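You operate a simulated robot arm through the tools that you are given. There is no shell and no other tool.

The job below is to be done with a simulated robot arm. You get a single attempt, and the scene is never put back.

Task
Wet the green mounted cable up to its card with two doses.
Fine: lay it on its wet seat, give the smallest dose, then the largest, and lay it back on its dry rest.

It is judged by the outcome, as a careful person would: the job done as asked, and still so three seconds after it is handed in. It fails if anything else is knocked over, pushed out of place, dropped, spilled or broken.

Robot
A 7-joint arm with a two-finger parallel gripper, fixed in place. Base frame: the origin is on the floor under the middle of its stand, x ahead of it, y to its left, z up; the work surface is at about z = 862. Lengths are in mm, angles in degrees, forces in N, time in s.
With the tool pointing down near the work surface it reaches from about 240 to 680 mm from the base axis. Its first joint turns from -66.0 to 66.0 degrees. Payload 2.4 kg.
The tool frame sits at the grasp point between the pads (the TCP): z along the fingers, y along the line on which they close. The tips reach 30 mm beyond it. The gripper opens to 94 mm. The fingers are 28 mm wide and 10 mm thick; the gripper's body (50 by 96 mm) begins 55 mm behind the TCP.
Orientation is told as [roll, pitch, yaw] about the base's x, y, z axes, in that order, counted from this pose: with the fingers straight down and closing along the base's y, the tool's x points along the base's -x, its y along +y and its z along -z.

Tools
- The arm moves only by the tool apply_moves. Its argument "commands" is a list of rows, each an object (a shift or turn left out is 0, a gripper value left out holds the last) with "slide": the shift along the base's x, y, z in cm, a list of three; "angular": the turn, a rotation vector about the base's x, y, z in degrees, a list of three; "fingers": the opening in per cent of the stroke, from 0 (shut) to 100 (fully open). In form: [{"slide": [tx, ty, tz], "angular": [wx, wy, wz], "fingers": fingers}, ...]. A call has 1 to 20 rows; each row is the pose to reach, as a shift and turn from the pose commanded when the call began. A row lasts 0.2 s, in which the tool goes at most 50 mm and 8.6 degrees; a call with a longer step from one row to the next is refused whole, and so is a gripper value outside its range. Where a pose cannot be reached the arm comes as near as it can. A force on the tool above 40 N (or 10 N above the force at the start of the call, whichever is more), or a blocked arm, ends the call early, and 0.2 s more pass. Each finger travels about 153 mm/s and halts on what it meets, pressing with about 35 N; the grip force reading is that of the motor and also rises with nothing between the fingers. The clock runs only during rows and for 0.2 s after the last one: add rows that repeat a pose to give the fingers time. It gives the time, the measured TCP pose, the force on the tool (base axes), the opening and the grip force at its end, in the units of the frame above (readings bear some noise), with the torque about the TCP (base axes, N m) and any sound that the robot's microphone picked up, and new pictures: "views" is both (left out), scene, wrist or none.
- Cameras (640 x 400 px; columns grow to the right, rows downward): "scene" is fixed at [45.3, 492.3, 1428.9]; the picture's right is [-0.58, -0.82, 0.00], its down [-0.58, 0.41, -0.70] and it looks along [0.58, -0.41, -0.71] (base axes); focal length 280 px, centre (320, 200). "wrist" rides on the gripper at [76, 14, -102] in the tool frame; the picture's right is [-0.18, 0.98, 0.00], its down [-0.75, -0.14, -0.64] and it looks along [-0.63, -0.12, 0.77] (tool axes); focal length 243 px, centre (320, 200). There is no depth. A picture from a camera that has moved, and an enlarged one, comes with that camera's place and axes in the base frame and with its lens.
- zoom(camera, box): a new picture of the part [left, top, right, bottom] of that camera's present view, enlarged. It takes no simulated time.
- close_job(): hands the job in; it is judged then, once.

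Places have to be worked out from the pictures, the camera data and where the tool is seen. Open the gripper and draw the arm clear of the work before you hand the job in, unless the task says otherwise.

The tools are called as name(argument=value, ...) on one line, values as JSON. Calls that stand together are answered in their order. apply_moves: Moves the arm, as the interface text tells. Its arguments: {"type":"object","properties":{"commands":{"type":"array"},"views":{"type":"string","enum":["both","scene","wrist","none"]}},"required":["commands"]} The other tools are called the same way: zoom (camera, box) takes an enlarged picture of a part of a camera's view; close_job () hands the job in.

At the start:

```text
clock: 0.0
position: [352.3, 23.5, 1143.3]
tool_rot: [0.0, 0.0, -0.1]
force: [-0.3, 0.7, -0.1]
ft_torque: [0.0, -0.01, -0.01]
gripper_width: 94.1
finger_force: 0.1
```

scene: 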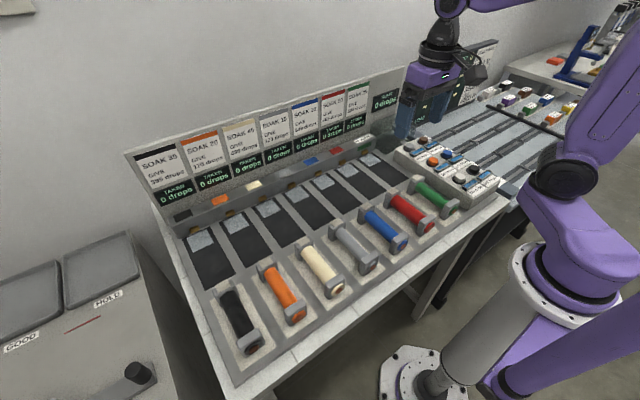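
wrist: 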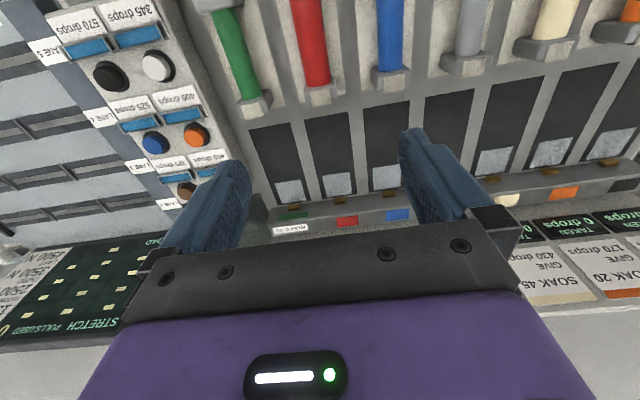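

I'll look closer at the cards, the dose buttons and the green cable before moving anything.

zoom(camera="scene", box=[120, 80, 280, 220])

zoom(camera="scene", box=[270, 60, 430, 160])

zoom(camera="scene", box=[380, 120, 520, 220])

zoom(camera="wrist", box=[30, 0, 270, 150])

zoom(camera="wrist", box=[80, 80, 280, 240])

zoom(camera="scene", box=[460, 40, 640, 160])

```text
2.86 times, centred on (200, 150) of scene
camera zoom: at [45.3, 492.3, 1428.9], right [-0.58, -0.82, 0.0], down [-0.58, 0.41, -0.7], along [0.58, -0.41, -0.71], focal length 799 px, centre (663, 343)
```

zoom: 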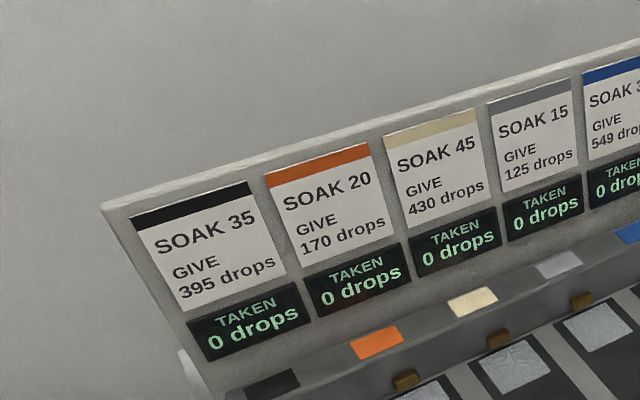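

```text
4.00 times, centred on (350, 110) of scene
camera zoom: at [45.3, 492.3, 1428.9], right [-0.58, -0.82, 0.0], down [-0.58, 0.41, -0.7], along [0.58, -0.41, -0.71], focal length 1119 px, centre (200, 560)
```

zoom: 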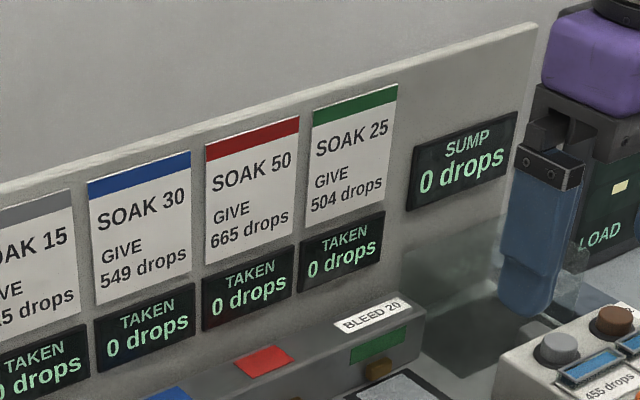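

```text
4.00 times, centred on (450, 170) of scene
camera zoom: at [45.3, 492.3, 1428.9], right [-0.58, -0.82, 0.0], down [-0.58, 0.41, -0.7], along [0.58, -0.41, -0.71], focal length 1119 px, centre (-200, 320)
```

zoom: 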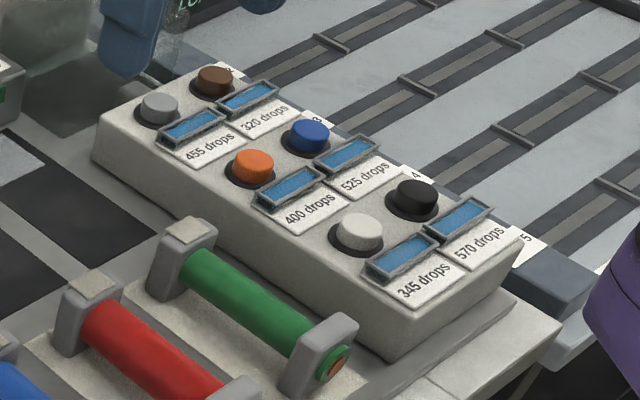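

```text
2.67 times, centred on (150, 75) of wrist
camera zoom: at [276.9, 38.2, 1246.0], right [0.18, 0.98, 0.0], down [0.75, -0.14, 0.64], along [0.63, -0.12, -0.77], focal length 647 px, centre (773, 533)
```

zoom: 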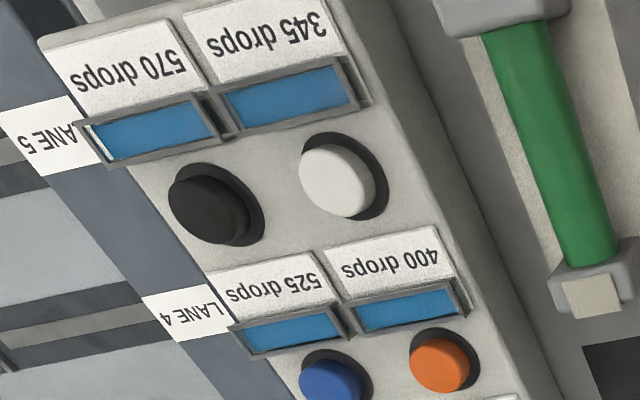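

```text
2.50 times, centred on (180, 160) of wrist
camera zoom: at [276.9, 38.2, 1246.0], right [0.18, 0.98, 0.0], down [0.75, -0.14, 0.64], along [0.63, -0.12, -0.77], focal length 606 px, centre (670, 300)
```

zoom: 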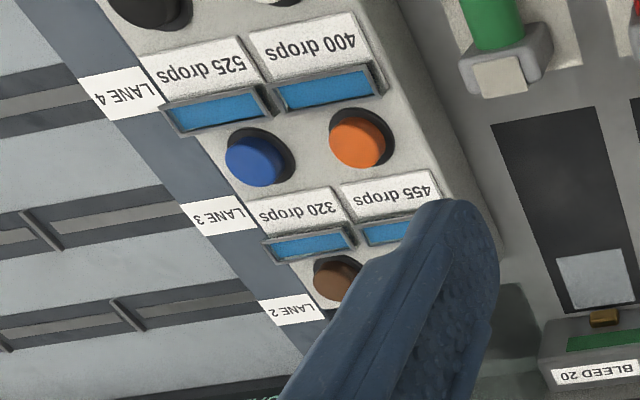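

```text
3.33 times, centred on (550, 100) of scene
camera zoom: at [45.3, 492.3, 1428.9], right [-0.58, -0.82, 0.0], down [-0.58, 0.41, -0.7], along [0.58, -0.41, -0.71], focal length 932 px, centre (-447, 533)
```

zoom: 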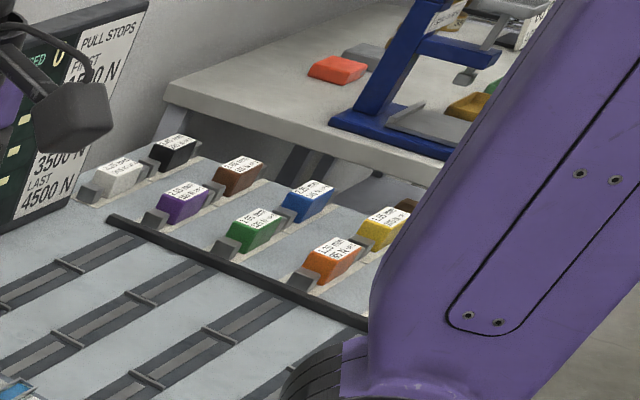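

The green card reads "SOAK 25, GIVE 504 drops" and the sump reads 0. The doses are 320, 345, 400, 455, 525 and 570, and there is a "BLEED 20" label. I'll zoom in on the green rest, seat and ledge to work out where they are.

zoom(camera="scene", box=[330, 120, 474, 210])

zoom(camera="wrist", box=[190, 0, 382, 120])

zoom(camera="wrist", box=[220, 110, 412, 230])

zoom(camera="scene", box=[200, 170, 400, 295])

zoom(camera="scene", box=[0, 220, 200, 400])

zoom(camera="wrist", box=[0, 220, 180, 340])

```text
4.44 times, centred on (402, 165) of scene
camera zoom: at [45.3, 492.3, 1428.9], right [-0.58, -0.82, 0.0], down [-0.58, 0.41, -0.7], along [0.58, -0.41, -0.71], focal length 1243 px, centre (-44, 356)
```

zoom: 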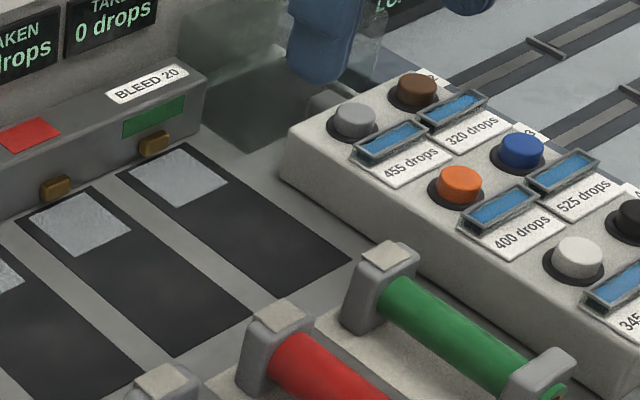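

```text
3.33 times, centred on (286, 60) of wrist
camera zoom: at [276.9, 38.2, 1246.0], right [0.18, 0.98, 0.0], down [0.75, -0.14, 0.64], along [0.63, -0.12, -0.77], focal length 809 px, centre (433, 667)
```

zoom: 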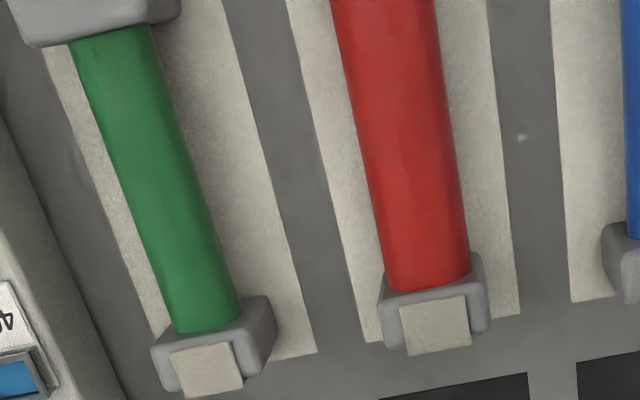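

```text
3.33 times, centred on (316, 170) of wrist
camera zoom: at [276.9, 38.2, 1246.0], right [0.18, 0.98, 0.0], down [0.75, -0.14, 0.64], along [0.63, -0.12, -0.77], focal length 809 px, centre (333, 300)
```

zoom: 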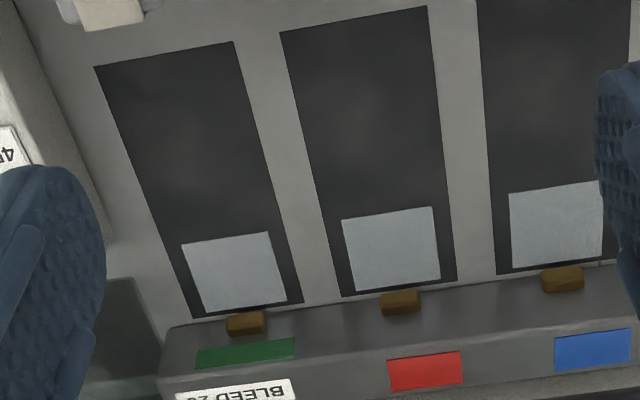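

```text
3.20 times, centred on (300, 232) of scene
camera zoom: at [45.3, 492.3, 1428.9], right [-0.58, -0.82, 0.0], down [-0.58, 0.41, -0.7], along [0.58, -0.41, -0.71], focal length 895 px, centre (384, 96)
```

zoom: 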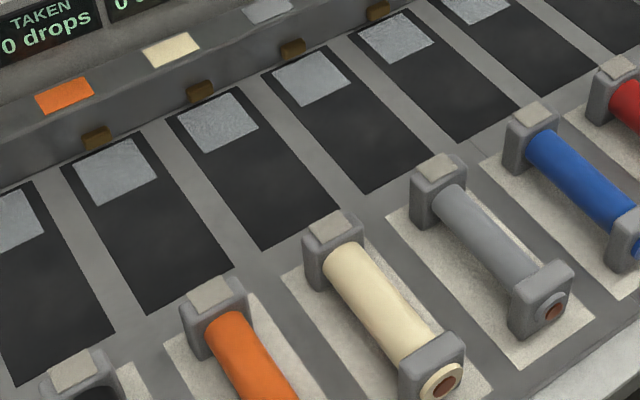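

```text
2.22 times, centred on (100, 310) of scene
camera zoom: at [45.3, 492.3, 1428.9], right [-0.58, -0.82, 0.0], down [-0.58, 0.41, -0.7], along [0.58, -0.41, -0.71], focal length 622 px, centre (809, -44)
```

zoom: 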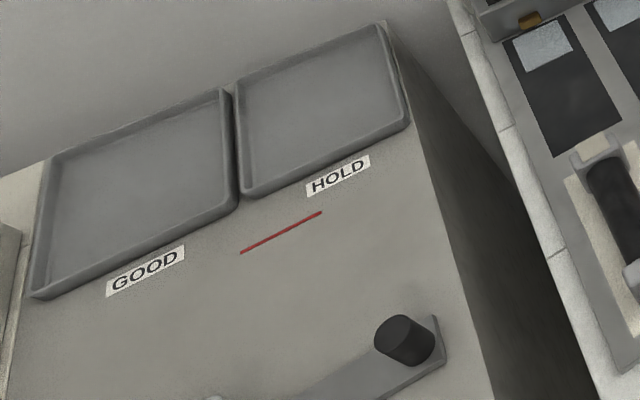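

```text
3.33 times, centred on (90, 280) of wrist
camera zoom: at [276.9, 38.2, 1246.0], right [0.18, 0.98, 0.0], down [0.75, -0.14, 0.64], along [0.63, -0.12, -0.77], focal length 809 px, centre (1087, -67)
```

zoom: 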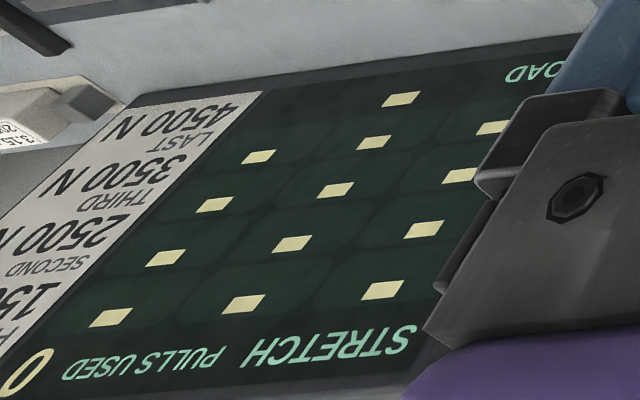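

Triangulating both pictures puts the green cable along x at about y = -75, with its far cap top near (376, -75, 916). Its wet seat is about x 422–590, y -111 to -39 at z ≈ 862. The brown 320 button is near (475, -220) and the black 570 button near (303, -225). I'll move over the cable at a safe height with the fingers partly closed for a better look.

apply_moves(commands=[{"slide": [-0.9, -3.3, -3.0], "fingers": 62}, {"slide": [-1.8, -6.6, -6.0], "fingers": 62}, {"slide": [-2.7, -9.85, -9.0], "fingers": 62}, {"slide": [-2.7, -9.85, -9.0], "fingers": 62}])

```text
clock: 1.0
position: [327.9, -74.4, 1052.8]
tool_rot: [0.0, 0.0, 0.0]
force: [0.2, 0.1, 0.4]
ft_torque: [-0.01, -0.01, -0.04]
gripper_width: 58.5
finger_force: 0.1
camera wrist: at [250.2, -60.1, 1155.6], right [0.18, 0.98, 0.0], down [0.75, -0.14, 0.64], along [0.63, -0.12, -0.77], focal length 243 px, centre (320, 200)
```

scene: 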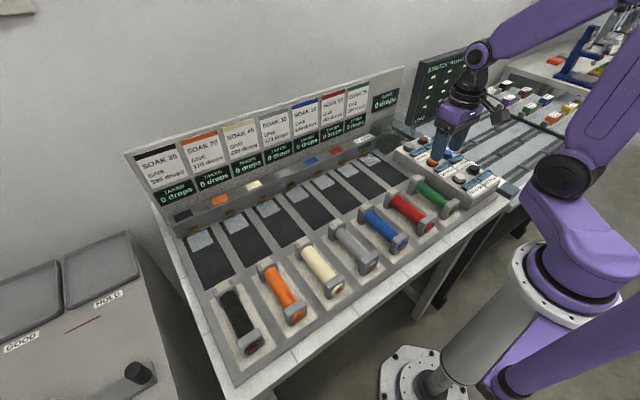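
wrist: 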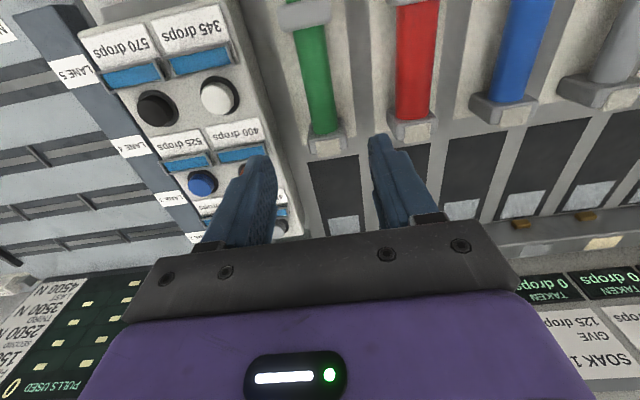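

The displays stay readable from the scene camera with the arm here. I'll zoom in on the green cable and the dose panel from this spot to refine their positions.

zoom(camera="wrist", box=[256, 0, 416, 100])

zoom(camera="wrist", box=[256, 80, 416, 180])

zoom(camera="wrist", box=[80, 0, 304, 140])

zoom(camera="scene", box=[380, 120, 540, 220])

zoom(camera="scene", box=[320, 60, 480, 160])

```text
4.00 times, centred on (336, 50) of wrist
camera zoom: at [250.2, -60.1, 1155.6], right [0.18, 0.98, 0.0], down [0.75, -0.14, 0.64], along [0.63, -0.12, -0.77], focal length 970 px, centre (256, 800)
```

zoom: 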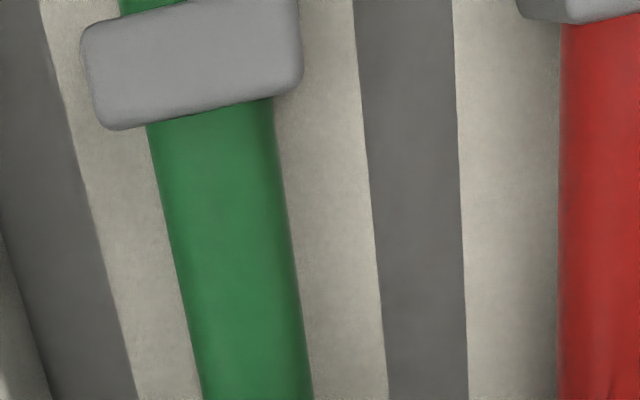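

```text
4.00 times, centred on (336, 130) of wrist
camera zoom: at [250.2, -60.1, 1155.6], right [0.18, 0.98, 0.0], down [0.75, -0.14, 0.64], along [0.63, -0.12, -0.77], focal length 970 px, centre (256, 480)
```

zoom: 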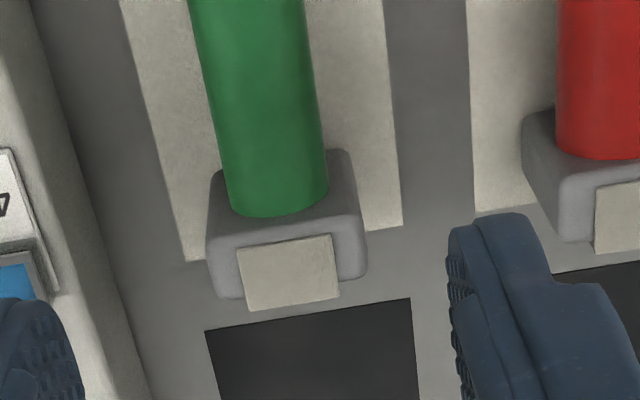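

```text
2.86 times, centred on (192, 70) of wrist
camera zoom: at [250.2, -60.1, 1155.6], right [0.18, 0.98, 0.0], down [0.75, -0.14, 0.64], along [0.63, -0.12, -0.77], focal length 693 px, centre (686, 571)
```

zoom: 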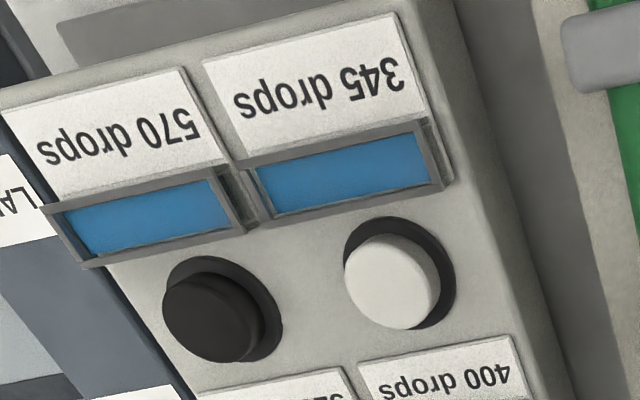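

```text
4.00 times, centred on (460, 170) of scene
camera zoom: at [45.3, 492.3, 1428.9], right [-0.58, -0.82, 0.0], down [-0.58, 0.41, -0.7], along [0.58, -0.41, -0.71], focal length 1119 px, centre (-240, 320)
```

zoom: 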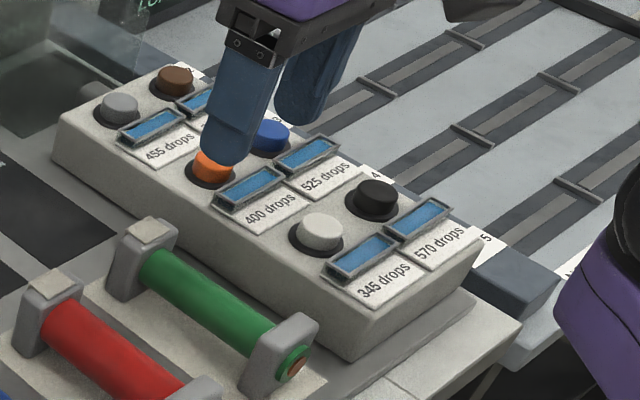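

```text
4.00 times, centred on (400, 110) of scene
camera zoom: at [45.3, 492.3, 1428.9], right [-0.58, -0.82, 0.0], down [-0.58, 0.41, -0.7], along [0.58, -0.41, -0.71], focal length 1119 px, centre (0, 560)
```

zoom: 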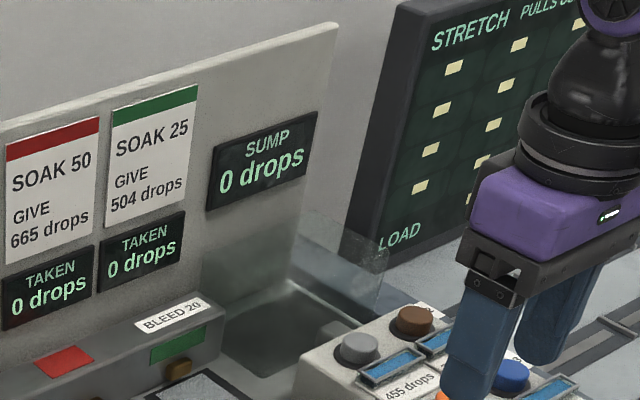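

The cable axis lies at y ≈ -74.7, with clear span between the caps from x ≈ 270 to 364. The button block wall is at y ≈ -135, so there is finger clearance on both sides. There's a transparent sheet near the sump, so I'll look closer at it before planning the path to the buttons.

zoom(camera="scene", box=[360, 95, 440, 145])

zoom(camera="scene", box=[400, 30, 560, 130])

zoom(camera="scene", box=[420, 160, 500, 210])

```text
8.00 times, centred on (400, 120) of scene
camera zoom: at [45.3, 492.3, 1428.9], right [-0.58, -0.82, 0.0], down [-0.58, 0.41, -0.7], along [0.58, -0.41, -0.71], focal length 2238 px, centre (-320, 840)
```

zoom: 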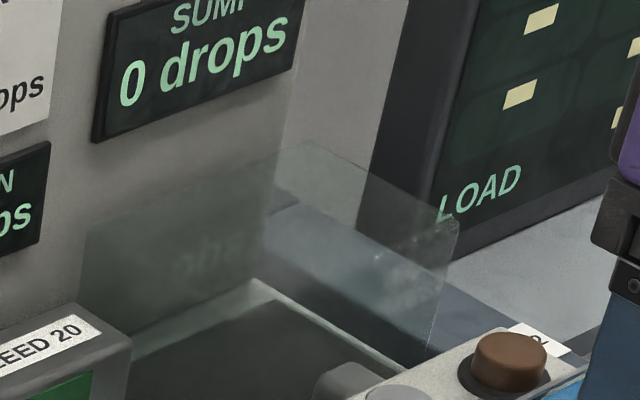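

```text
4.00 times, centred on (480, 80) of scene
camera zoom: at [45.3, 492.3, 1428.9], right [-0.58, -0.82, 0.0], down [-0.58, 0.41, -0.7], along [0.58, -0.41, -0.71], focal length 1119 px, centre (-320, 680)
```

zoom: 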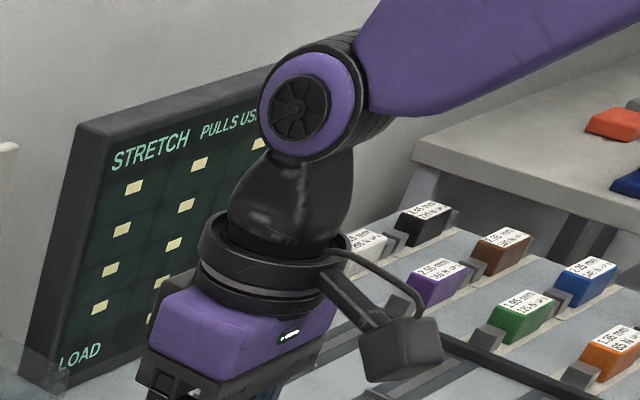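

```text
8.00 times, centred on (460, 185) of scene
camera zoom: at [45.3, 492.3, 1428.9], right [-0.58, -0.82, 0.0], down [-0.58, 0.41, -0.7], along [0.58, -0.41, -0.71], focal length 2238 px, centre (-800, 320)
```

zoom: 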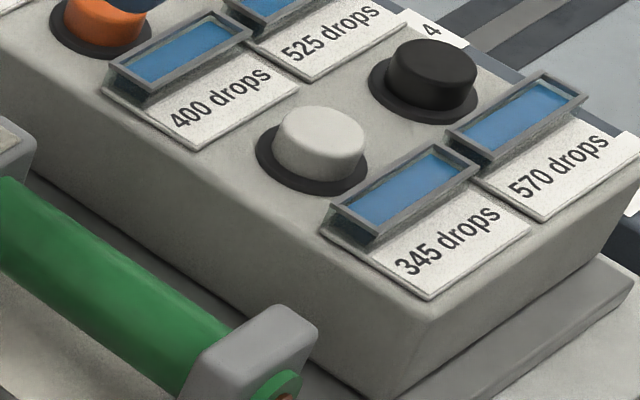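

The glass splash guard's near edge is around x 520–560, with its top near z ≈ 965, so it clears the brown button at x ≈ 475. Now I'll lower over the middle of the green cable, stopping with the tips above the cable to check alignment.

apply_moves(commands=[{"slide": [-0.5, 0, -4.0], "fingers": 62}, {"slide": [-1.0, 0, -8.0], "fingers": 62}, {"slide": [-1.0, 0, -11.3], "fingers": 62}, {"slide": [-1.0, 0, -11.3], "fingers": 62}])

```text
clock: 2.0
position: [316.0, -73.8, 941.2]
tool_rot: [0.0, -0.1, -0.1]
force: [-0.2, 0.3, -0.3]
ft_torque: [-0.01, 0.01, 0.02]
gripper_width: 58.3
finger_force: 0.1
camera wrist: at [240.1, -59.5, 1043.5], right [0.18, 0.98, 0.0], down [0.75, -0.14, 0.64], along [0.63, -0.12, -0.77], focal length 243 px, centre (320, 200)
```

scene: 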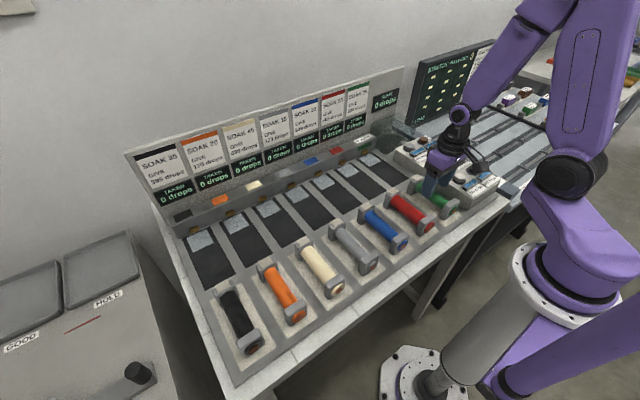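
wrist: 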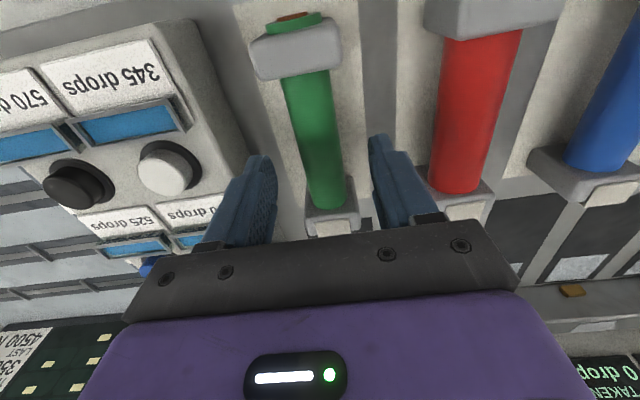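

The cable is centred between the fingers and midway between its caps. I'll lower to about z = 897, leaving the tips roughly 5 mm above the rest, and close on it.

apply_moves(commands=[{"slide": [0, 0, -2.2], "fingers": 62}, {"slide": [0, 0, -4.4], "fingers": 62}, {"slide": [0, 0, -4.4], "fingers": 62}, {"slide": [0, 0, -4.4], "fingers": 20}, {"slide": [0, 0, -4.4], "fingers": 20}, {"slide": [0, 0, -4.4], "fingers": 20}])

```text
clock: 3.4
position: [316.3, -74.0, 897.1]
tool_rot: [-0.1, 0.0, 0.0]
force: [0.1, -0.8, 0.4]
ft_torque: [0.02, -0.01, 0.01]
gripper_width: 31.3
finger_force: 35.0
camera wrist: at [239.6, -59.9, 999.4], right [0.18, 0.98, 0.0], down [0.75, -0.14, 0.64], along [0.63, -0.12, -0.77], focal length 243 px, centre (320, 200)
```

scene: 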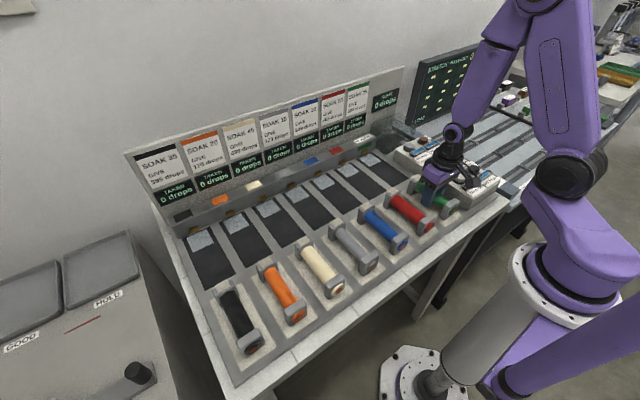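
wrist: 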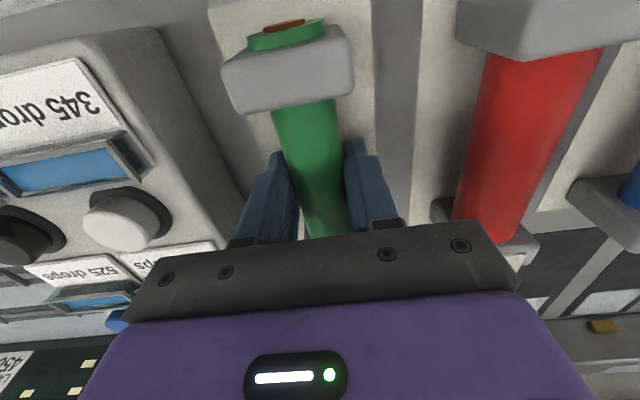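

The fingers hold the cable at 31 mm. Before lifting, I'll take a close look to record exactly how the cable sits on its rest.

zoom(camera="wrist", box=[192, 0, 416, 140])

zoom(camera="scene", box=[390, 150, 486, 210])

```text
2.86 times, centred on (304, 70) of wrist
camera zoom: at [239.6, -59.9, 999.4], right [0.18, 0.98, 0.0], down [0.75, -0.14, 0.64], along [0.63, -0.12, -0.77], focal length 693 px, centre (366, 571)
```

zoom: 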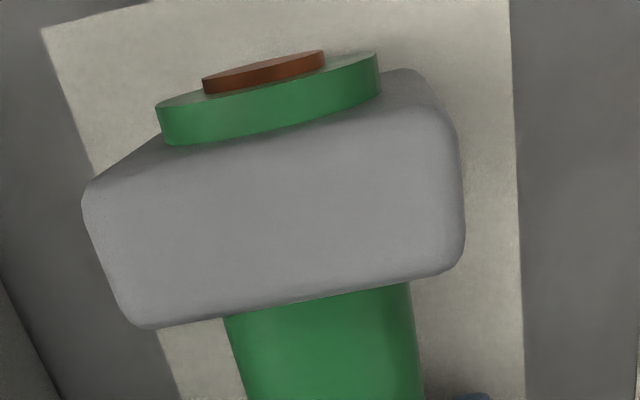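

```text
6.67 times, centred on (438, 180) of scene
camera zoom: at [45.4, 492.3, 1428.9], right [-0.58, -0.82, 0.0], down [-0.58, 0.41, -0.7], along [0.57, -0.41, -0.71], focal length 1865 px, centre (-467, 333)
```

zoom: 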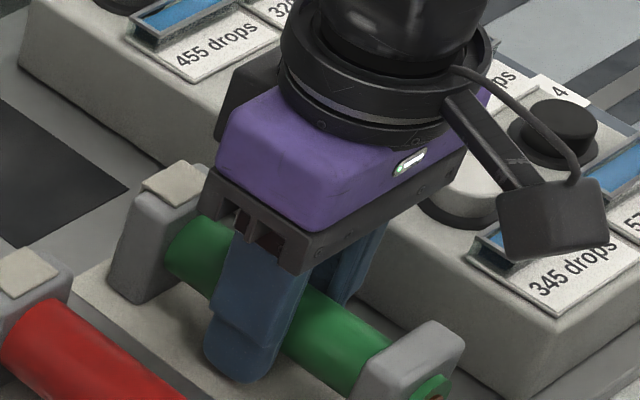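

The cable centre matches the TCP at x ≈ 316, and its rest spans x ≈ 234–394. I'll lift it 8 cm straight up and carry it +19 cm in x over the wet seat centre at (506, -75), then stop above the seat and check.

apply_moves(commands=[{"slide": [0, 0, 2.0], "fingers": 20}, {"slide": [0, 0, 5.0], "fingers": 20}, {"slide": [0, 0, 8.0], "fingers": 20}, {"slide": [0, 0, 8.0], "fingers": 20}, {"slide": [3.0, 0, 8.0], "fingers": 20}, {"slide": [7.0, 0, 8.0], "fingers": 20}, {"slide": [11.0, 0, 8.0], "fingers": 20}, {"slide": [15.0, 0, 8.0], "fingers": 20}, {"slide": [18.0, 0, 8.0], "fingers": 20}, {"slide": [19.0, 0, 8.0], "fingers": 20}, {"slide": [19.0, 0, 8.0], "fingers": 20}])

```text
clock: 5.8
position: [507.5, -75.4, 976.4]
tool_rot: [0.0, 0.1, 0.0]
force: [0.7, 0.2, -1.7]
ft_torque: [-0.02, -0.02, 0.01]
gripper_width: 31.2
finger_force: 35.1
camera wrist: at [430.2, -60.9, 1079.5], right [0.18, 0.98, 0.0], down [0.75, -0.14, 0.64], along [0.63, -0.12, -0.77], focal length 243 px, centre (320, 200)
```

scene: 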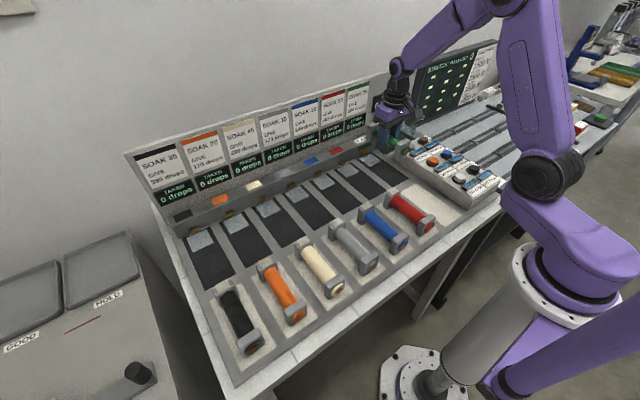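
wrist: 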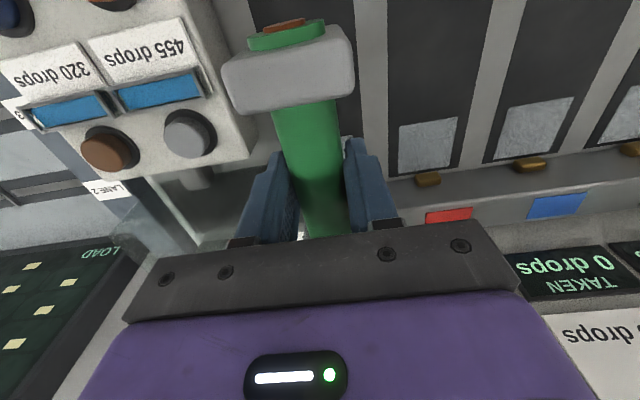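

The cable hangs level at about 1.7 N, over the seat. I'll lower it to 5 mm above its earlier grip height and check the view before the final touch-down.

apply_moves(commands=[{"slide": [-0.1, 0, -3.0], "fingers": 20}, {"slide": [-0.1, 0, -6.0], "fingers": 20}, {"slide": [-0.1, 0, -7.5], "fingers": 20}, {"slide": [-0.1, 0, -7.5], "fingers": 20}])

zoom(camera="scene", box=[330, 80, 490, 180])

zoom(camera="wrist", box=[192, 0, 416, 140])

```text
clock: 6.8
position: [505.2, -74.9, 901.1]
tool_rot: [0.0, 0.0, 0.1]
force: [-0.6, -0.1, -2.1]
ft_torque: [-0.01, -0.04, 0.01]
gripper_width: 31.1
finger_force: 34.7
camera wrist: at [429.2, -61.0, 1003.6], right [0.18, 0.98, 0.0], down [0.75, -0.14, 0.64], along [0.63, -0.12, -0.77], focal length 243 px, centre (320, 200)
```

scene: 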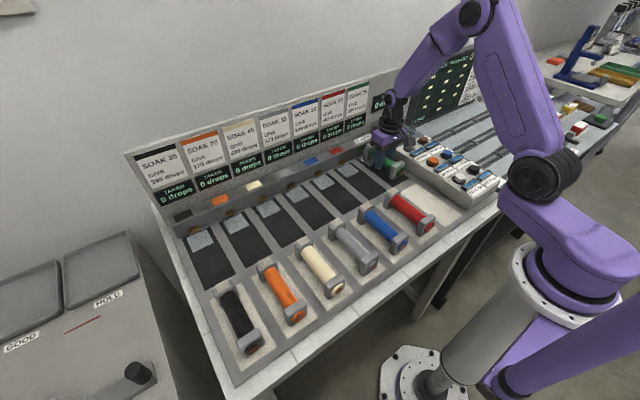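
wrist: 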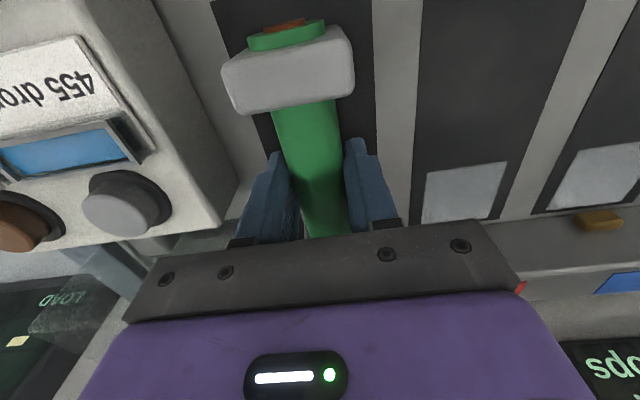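

```text
4.00 times, centred on (410, 130) of scene
camera zoom: at [45.4, 492.3, 1428.9], right [-0.58, -0.82, 0.0], down [-0.58, 0.41, -0.7], along [0.57, -0.41, -0.71], focal length 1119 px, centre (-40, 480)
```

zoom: 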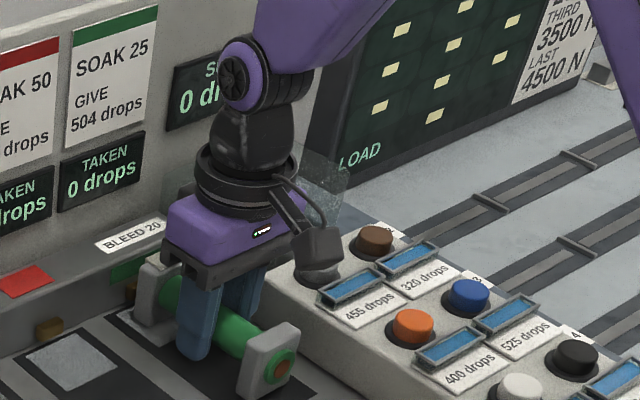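

```text
2.86 times, centred on (304, 70) of wrist
camera zoom: at [429.2, -61.0, 1003.6], right [0.18, 0.98, 0.0], down [0.75, -0.14, 0.64], along [0.63, -0.12, -0.77], focal length 693 px, centre (366, 571)
```

zoom: 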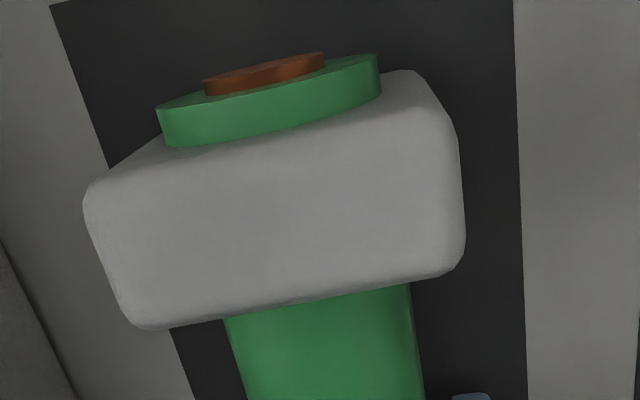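

It's centred over the seat. I'll lower the last few millimetres in small steps, reading the force for contact.

apply_moves(commands=[{"slide": [0, 0, -0.2], "fingers": 20}, {"slide": [0, 0, -0.4], "fingers": 20}, {"slide": [0, 0, -0.4], "fingers": 20}], views="none")

```text
clock: 7.6
position: [504.6, -75.0, 897.0]
tool_rot: [0.0, 0.0, -0.1]
force: [0.3, -0.4, -1.8]
ft_torque: [0.01, 0.02, -0.01]
gripper_width: 31.1
finger_force: 35.4
```

No contact yet: the force still shows the full cable weight. I'll continue in 1 mm steps.

apply_moves(commands=[{"slide": [0, 0, -0.1], "fingers": 20}, {"slide": [0, 0, -0.1], "fingers": 20}], views="none")

apply_moves(commands=[{"slide": [0, 0, -0.1], "fingers": 20}, {"slide": [0, 0, -0.1], "fingers": 20}], views="wrist")

```text
clock: 8.2
position: [505.8, -73.7, 896.8]
tool_rot: [-0.1, -0.2, 0.1]
force: [-1.9, 0.3, 12.2]
ft_torque: [-0.01, 0.28, -0.03]
gripper_width: 31.1
finger_force: 35.3
```

```text
clock: 8.8
position: [506.4, -75.4, 896.1]
tool_rot: [0.1, -0.2, 0.1]
force: [-5.8, 1.1, 41.3]
ft_torque: [0.01, 0.73, -0.02]
gripper_width: 31.1
finger_force: 34.6
camera wrist: at [428.9, -60.4, 999.2], right [0.18, 0.98, 0.0], down [0.75, -0.14, 0.64], along [0.63, -0.12, -0.76], focal length 243 px, centre (320, 200)
```

wrist: 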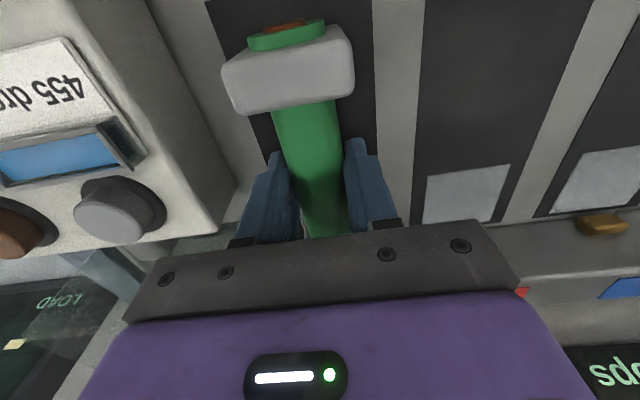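

Contact came at z ≈ 897, slightly far-end first, and the last step pressed to 41 N. I'll back off 1.5 mm to relieve it, open the fingers gently, then lift clear.

apply_moves(commands=[{"slide": [0, 0, 0.15], "fingers": 20}, {"slide": [0, 0, 0.17], "fingers": 20}], views="none")

```text
clock: 9.4
position: [505.3, -75.0, 895.4]
tool_rot: [0.1, -0.1, 0.0]
force: [0.8, -1.1, 12.5]
ft_torque: [0.0, -0.76, -0.04]
gripper_width: 31.2
finger_force: 35.2
```

The force is down to 12 N. I'll ease up slightly more and release.

apply_moves(commands=[{"slide": [0, 0, 0.06], "fingers": 20}, {"slide": [0, 0, 0.06], "fingers": 45}, {"slide": [0, 0, 0.06], "fingers": 60}, {"slide": [0, 0, 0.06], "fingers": 60}], views="both")

zoom(camera="scene", box=[330, 80, 490, 180])

zoom(camera="wrist", box=[192, 0, 416, 140])

```text
clock: 10.4
position: [506.0, -73.6, 897.1]
tool_rot: [-0.1, 0.0, -0.1]
force: [-0.6, 0.4, -0.1]
ft_torque: [0.03, 0.01, 0.0]
gripper_width: 56.4
finger_force: 0.0
camera wrist: at [429.0, -60.5, 1000.2], right [0.18, 0.98, 0.0], down [0.75, -0.14, 0.64], along [0.63, -0.12, -0.77], focal length 243 px, centre (320, 200)
```

scene: 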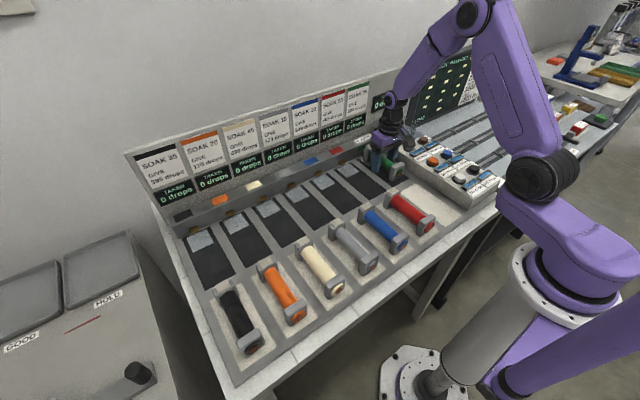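
wrist: 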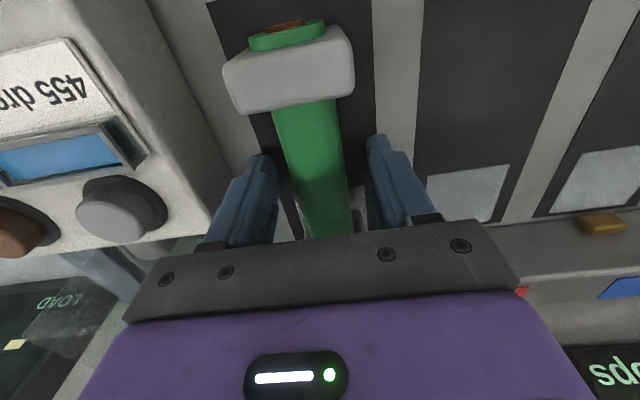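

```text
4.00 times, centred on (410, 130) of scene
camera zoom: at [45.3, 492.3, 1428.9], right [-0.58, -0.82, 0.0], down [-0.58, 0.41, -0.7], along [0.58, -0.41, -0.71], focal length 1119 px, centre (-40, 480)
```

zoom: 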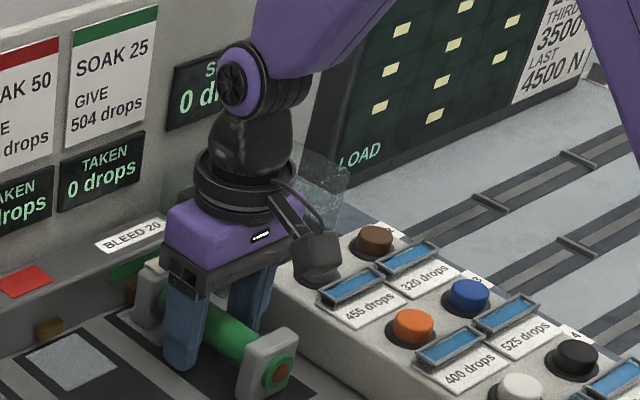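

```text
2.86 times, centred on (304, 70) of wrist
camera zoom: at [429.0, -60.5, 1000.2], right [0.18, 0.98, 0.0], down [0.75, -0.14, 0.64], along [0.63, -0.12, -0.77], focal length 693 px, centre (366, 571)
```

zoom: 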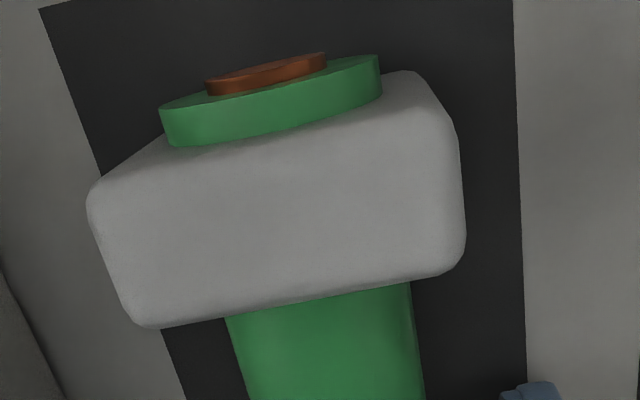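

The cable rests flat and centred on the green wet seat, and TAKEN still reads 0. I'll lift straight up, then move above the brown 320 button with the fingers shut.

apply_moves(commands=[{"slide": [0, 0, 3.0], "fingers": 60}, {"slide": [0, 0, 7.0], "fingers": 60}, {"slide": [0, 0, 11.3], "fingers": 60}, {"slide": [-0.6, -3.5, 11.8], "fingers": 0}, {"slide": [-1.3, -7.5, 11.8], "fingers": 0}, {"slide": [-2.2, -11.5, 11.8], "fingers": 0}, {"slide": [-2.7, -14.2, 11.8], "fingers": 0}, {"slide": [-2.7, -14.2, 11.8], "fingers": 0}])

zoom(camera="wrist", box=[224, 80, 416, 200])

zoom(camera="scene", box=[330, 80, 490, 180])

```text
clock: 12.2
position: [478.8, -218.1, 1015.7]
tool_rot: [0.0, 0.0, 0.1]
force: [-0.3, 0.5, -0.1]
ft_torque: [0.0, 0.05, -0.01]
gripper_width: 0.1
finger_force: 32.7
camera wrist: at [401.4, -202.6, 1118.5], right [0.18, 0.98, 0.0], down [0.75, -0.14, 0.64], along [0.63, -0.12, -0.77], focal length 243 px, centre (320, 200)
```

scene: 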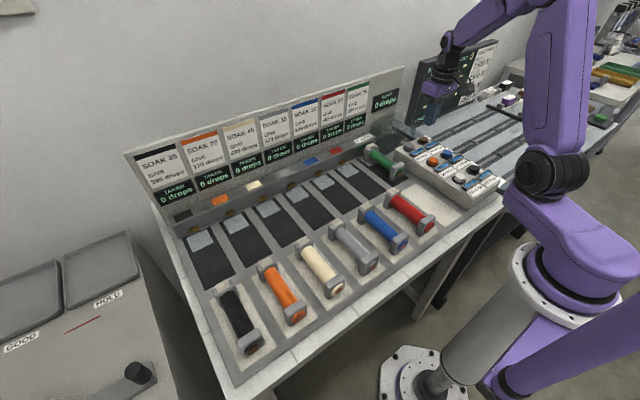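
wrist: 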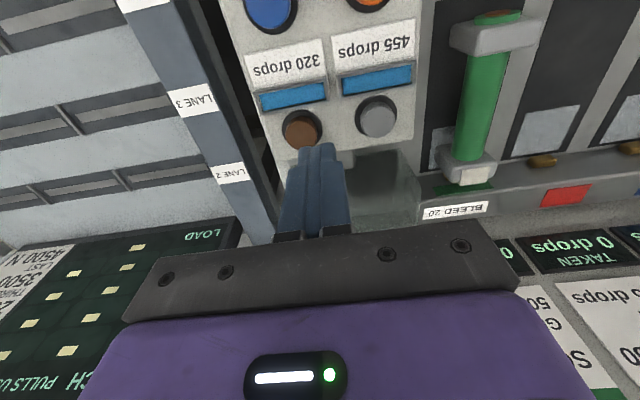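

```text
3.33 times, centred on (320, 140) of wrist
camera zoom: at [401.4, -202.6, 1118.5], right [0.18, 0.98, 0.0], down [0.75, -0.14, 0.64], along [0.63, -0.12, -0.77], focal length 809 px, centre (320, 400)
```

zoom: 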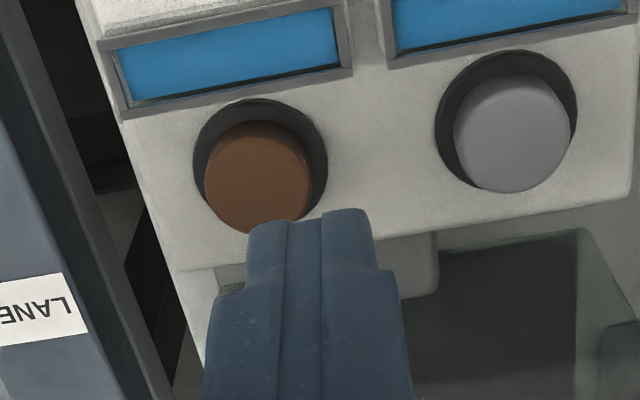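

```text
4.00 times, centred on (410, 130) of scene
camera zoom: at [45.4, 492.2, 1428.9], right [-0.58, -0.82, 0.0], down [-0.58, 0.41, -0.7], along [0.57, -0.41, -0.71], focal length 1119 px, centre (-40, 480)
```

zoom: 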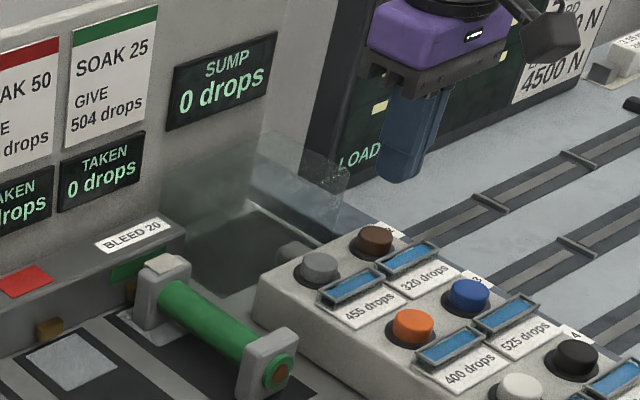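

From here both TAKEN and SUMP are readable at 0, and the cable sits well on its seat. Triangulating again puts the brown button top near (486, -234, 922), so I'll shift there, come lower and check once more.

apply_moves(commands=[{"slide": [0.7, -1.5, 0], "fingers": 0}, {"slide": [0.7, -1.5, -3.0], "fingers": 0}, {"slide": [0.7, -1.5, -3.0], "fingers": 0}])

zoom(camera="wrist", box=[224, 80, 416, 200])

zoom(camera="scene", box=[370, 85, 466, 145])

```text
clock: 13.0
position: [485.1, -232.0, 985.8]
tool_rot: [-0.1, 0.0, 0.1]
force: [-0.4, -0.2, -0.2]
ft_torque: [-0.01, 0.02, -0.02]
gripper_width: 0.0
finger_force: 33.4
camera wrist: at [408.3, -217.3, 1088.3], right [0.18, 0.98, 0.0], down [0.75, -0.14, 0.64], along [0.63, -0.12, -0.77], focal length 243 px, centre (320, 200)
```

scene: 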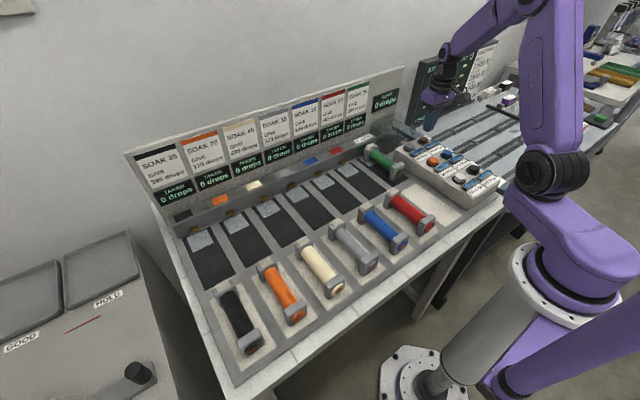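
wrist: 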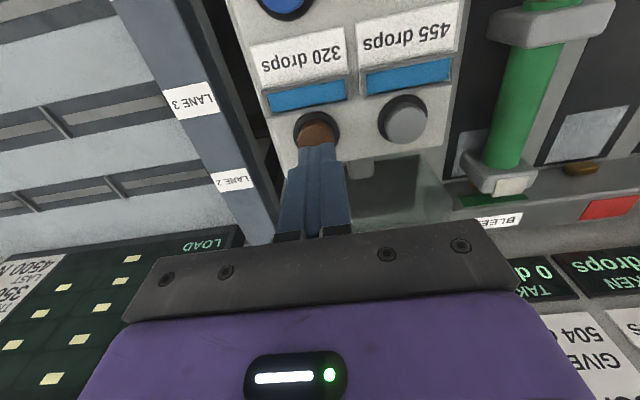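

```text
3.33 times, centred on (320, 140) of wrist
camera zoom: at [408.3, -217.3, 1088.3], right [0.18, 0.98, 0.0], down [0.75, -0.14, 0.64], along [0.63, -0.12, -0.77], focal length 809 px, centre (320, 400)
```

zoom: 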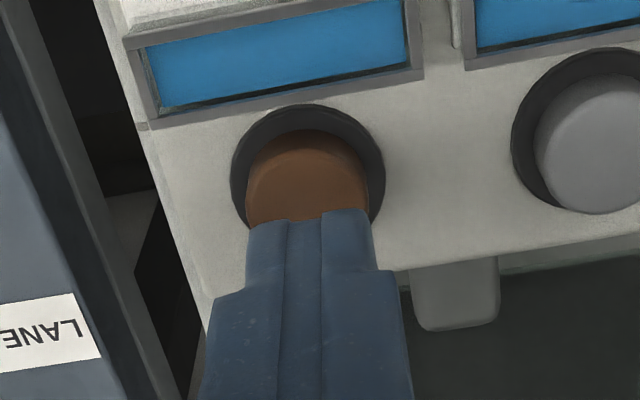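

```text
6.67 times, centred on (418, 115) of scene
camera zoom: at [45.3, 492.3, 1428.9], right [-0.58, -0.82, 0.0], down [-0.58, 0.41, -0.7], along [0.58, -0.41, -0.71], focal length 1865 px, centre (-333, 767)
```

zoom: 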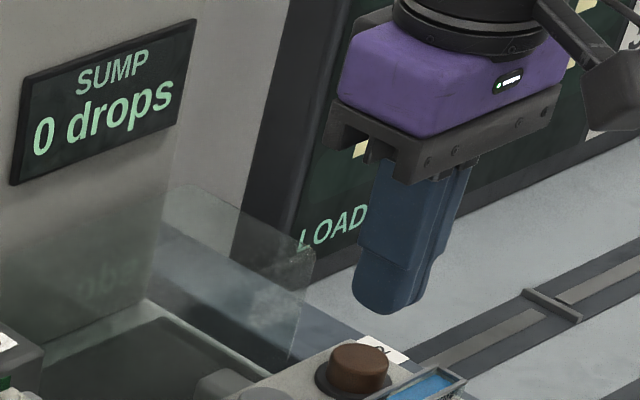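

The projected position (486, -234, 922) matches both views. I'll press down in small steps; the call will stop itself if the force gets high.

apply_moves(commands=[{"slide": [0.1, -0.2, -2.0], "fingers": 0}, {"slide": [0.1, -0.2, -2.8], "fingers": 0}, {"slide": [0.1, -0.2, -3.2], "fingers": 0}, {"slide": [0.1, -0.2, -3.5], "fingers": 0}, {"slide": [0.1, -0.2, -3.7], "fingers": 0}], views="scene")

zoom(camera="scene", box=[330, 80, 490, 180])

```text
clock: 14.2
position: [485.8, -234.4, 948.6]
tool_rot: [-0.1, 0.0, 0.1]
force: [-2.1, 1.0, 4.0]
ft_torque: [0.03, 0.05, -0.04]
gripper_width: 0.1
finger_force: 33.0
heard: click
```

scene: 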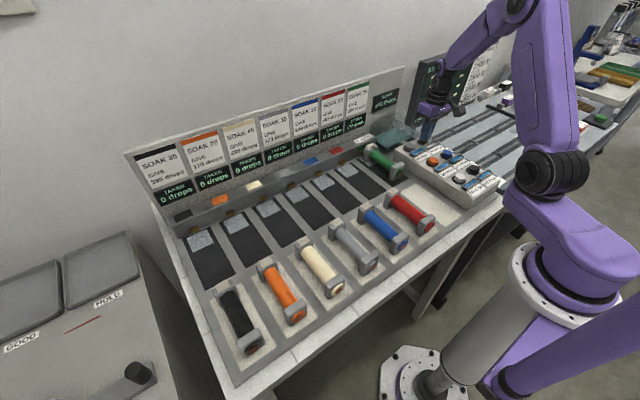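

```text
4.00 times, centred on (410, 130) of scene
camera zoom: at [45.2, 492.3, 1428.9], right [-0.58, -0.82, 0.0], down [-0.58, 0.41, -0.7], along [0.58, -0.41, -0.71], focal length 1119 px, centre (-40, 480)
```

zoom: 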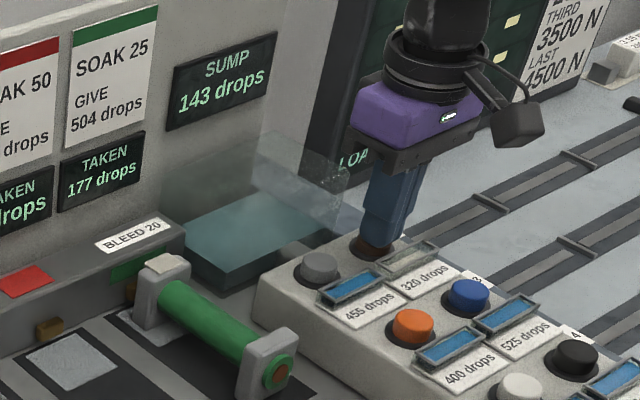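

A click was heard: TAKEN jumped to 177 and SUMP to 143, so each dose splits 25:20 between cable and sump. The 320 window is now empty. I'll look closely at the sump level to be sure the second dose won't overflow it.

zoom(camera="scene", box=[365, 95, 445, 145])

zoom(camera="wrist", box=[256, 120, 512, 280])

```text
8.00 times, centred on (405, 120) of scene
camera zoom: at [45.2, 492.3, 1428.9], right [-0.58, -0.82, 0.0], down [-0.58, 0.41, -0.7], along [0.58, -0.41, -0.71], focal length 2238 px, centre (-360, 840)
```

zoom: 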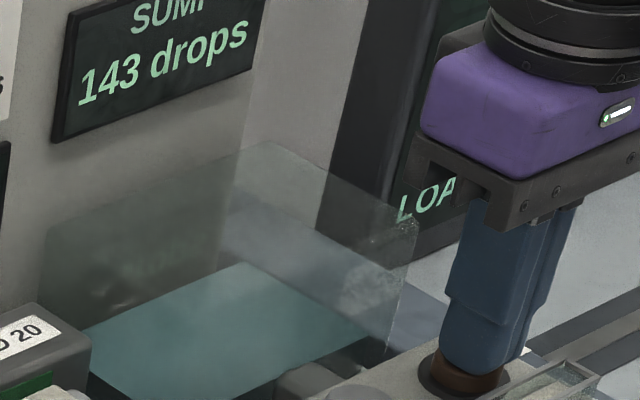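

```text
2.50 times, centred on (384, 200) of wrist
camera zoom: at [409.8, -219.5, 1051.4], right [0.18, 0.98, 0.0], down [0.75, -0.14, 0.64], along [0.63, -0.12, -0.77], focal length 606 px, centre (160, 200)
```

zoom: 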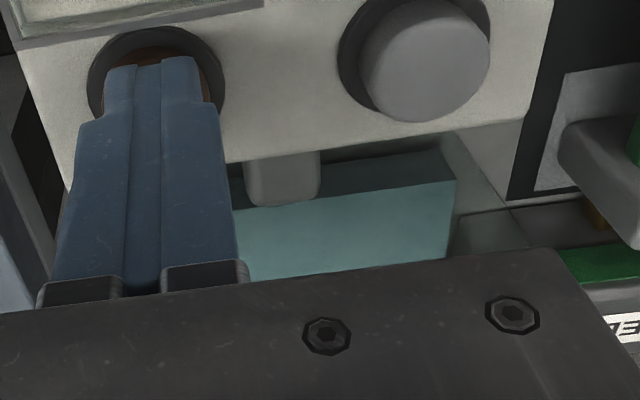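

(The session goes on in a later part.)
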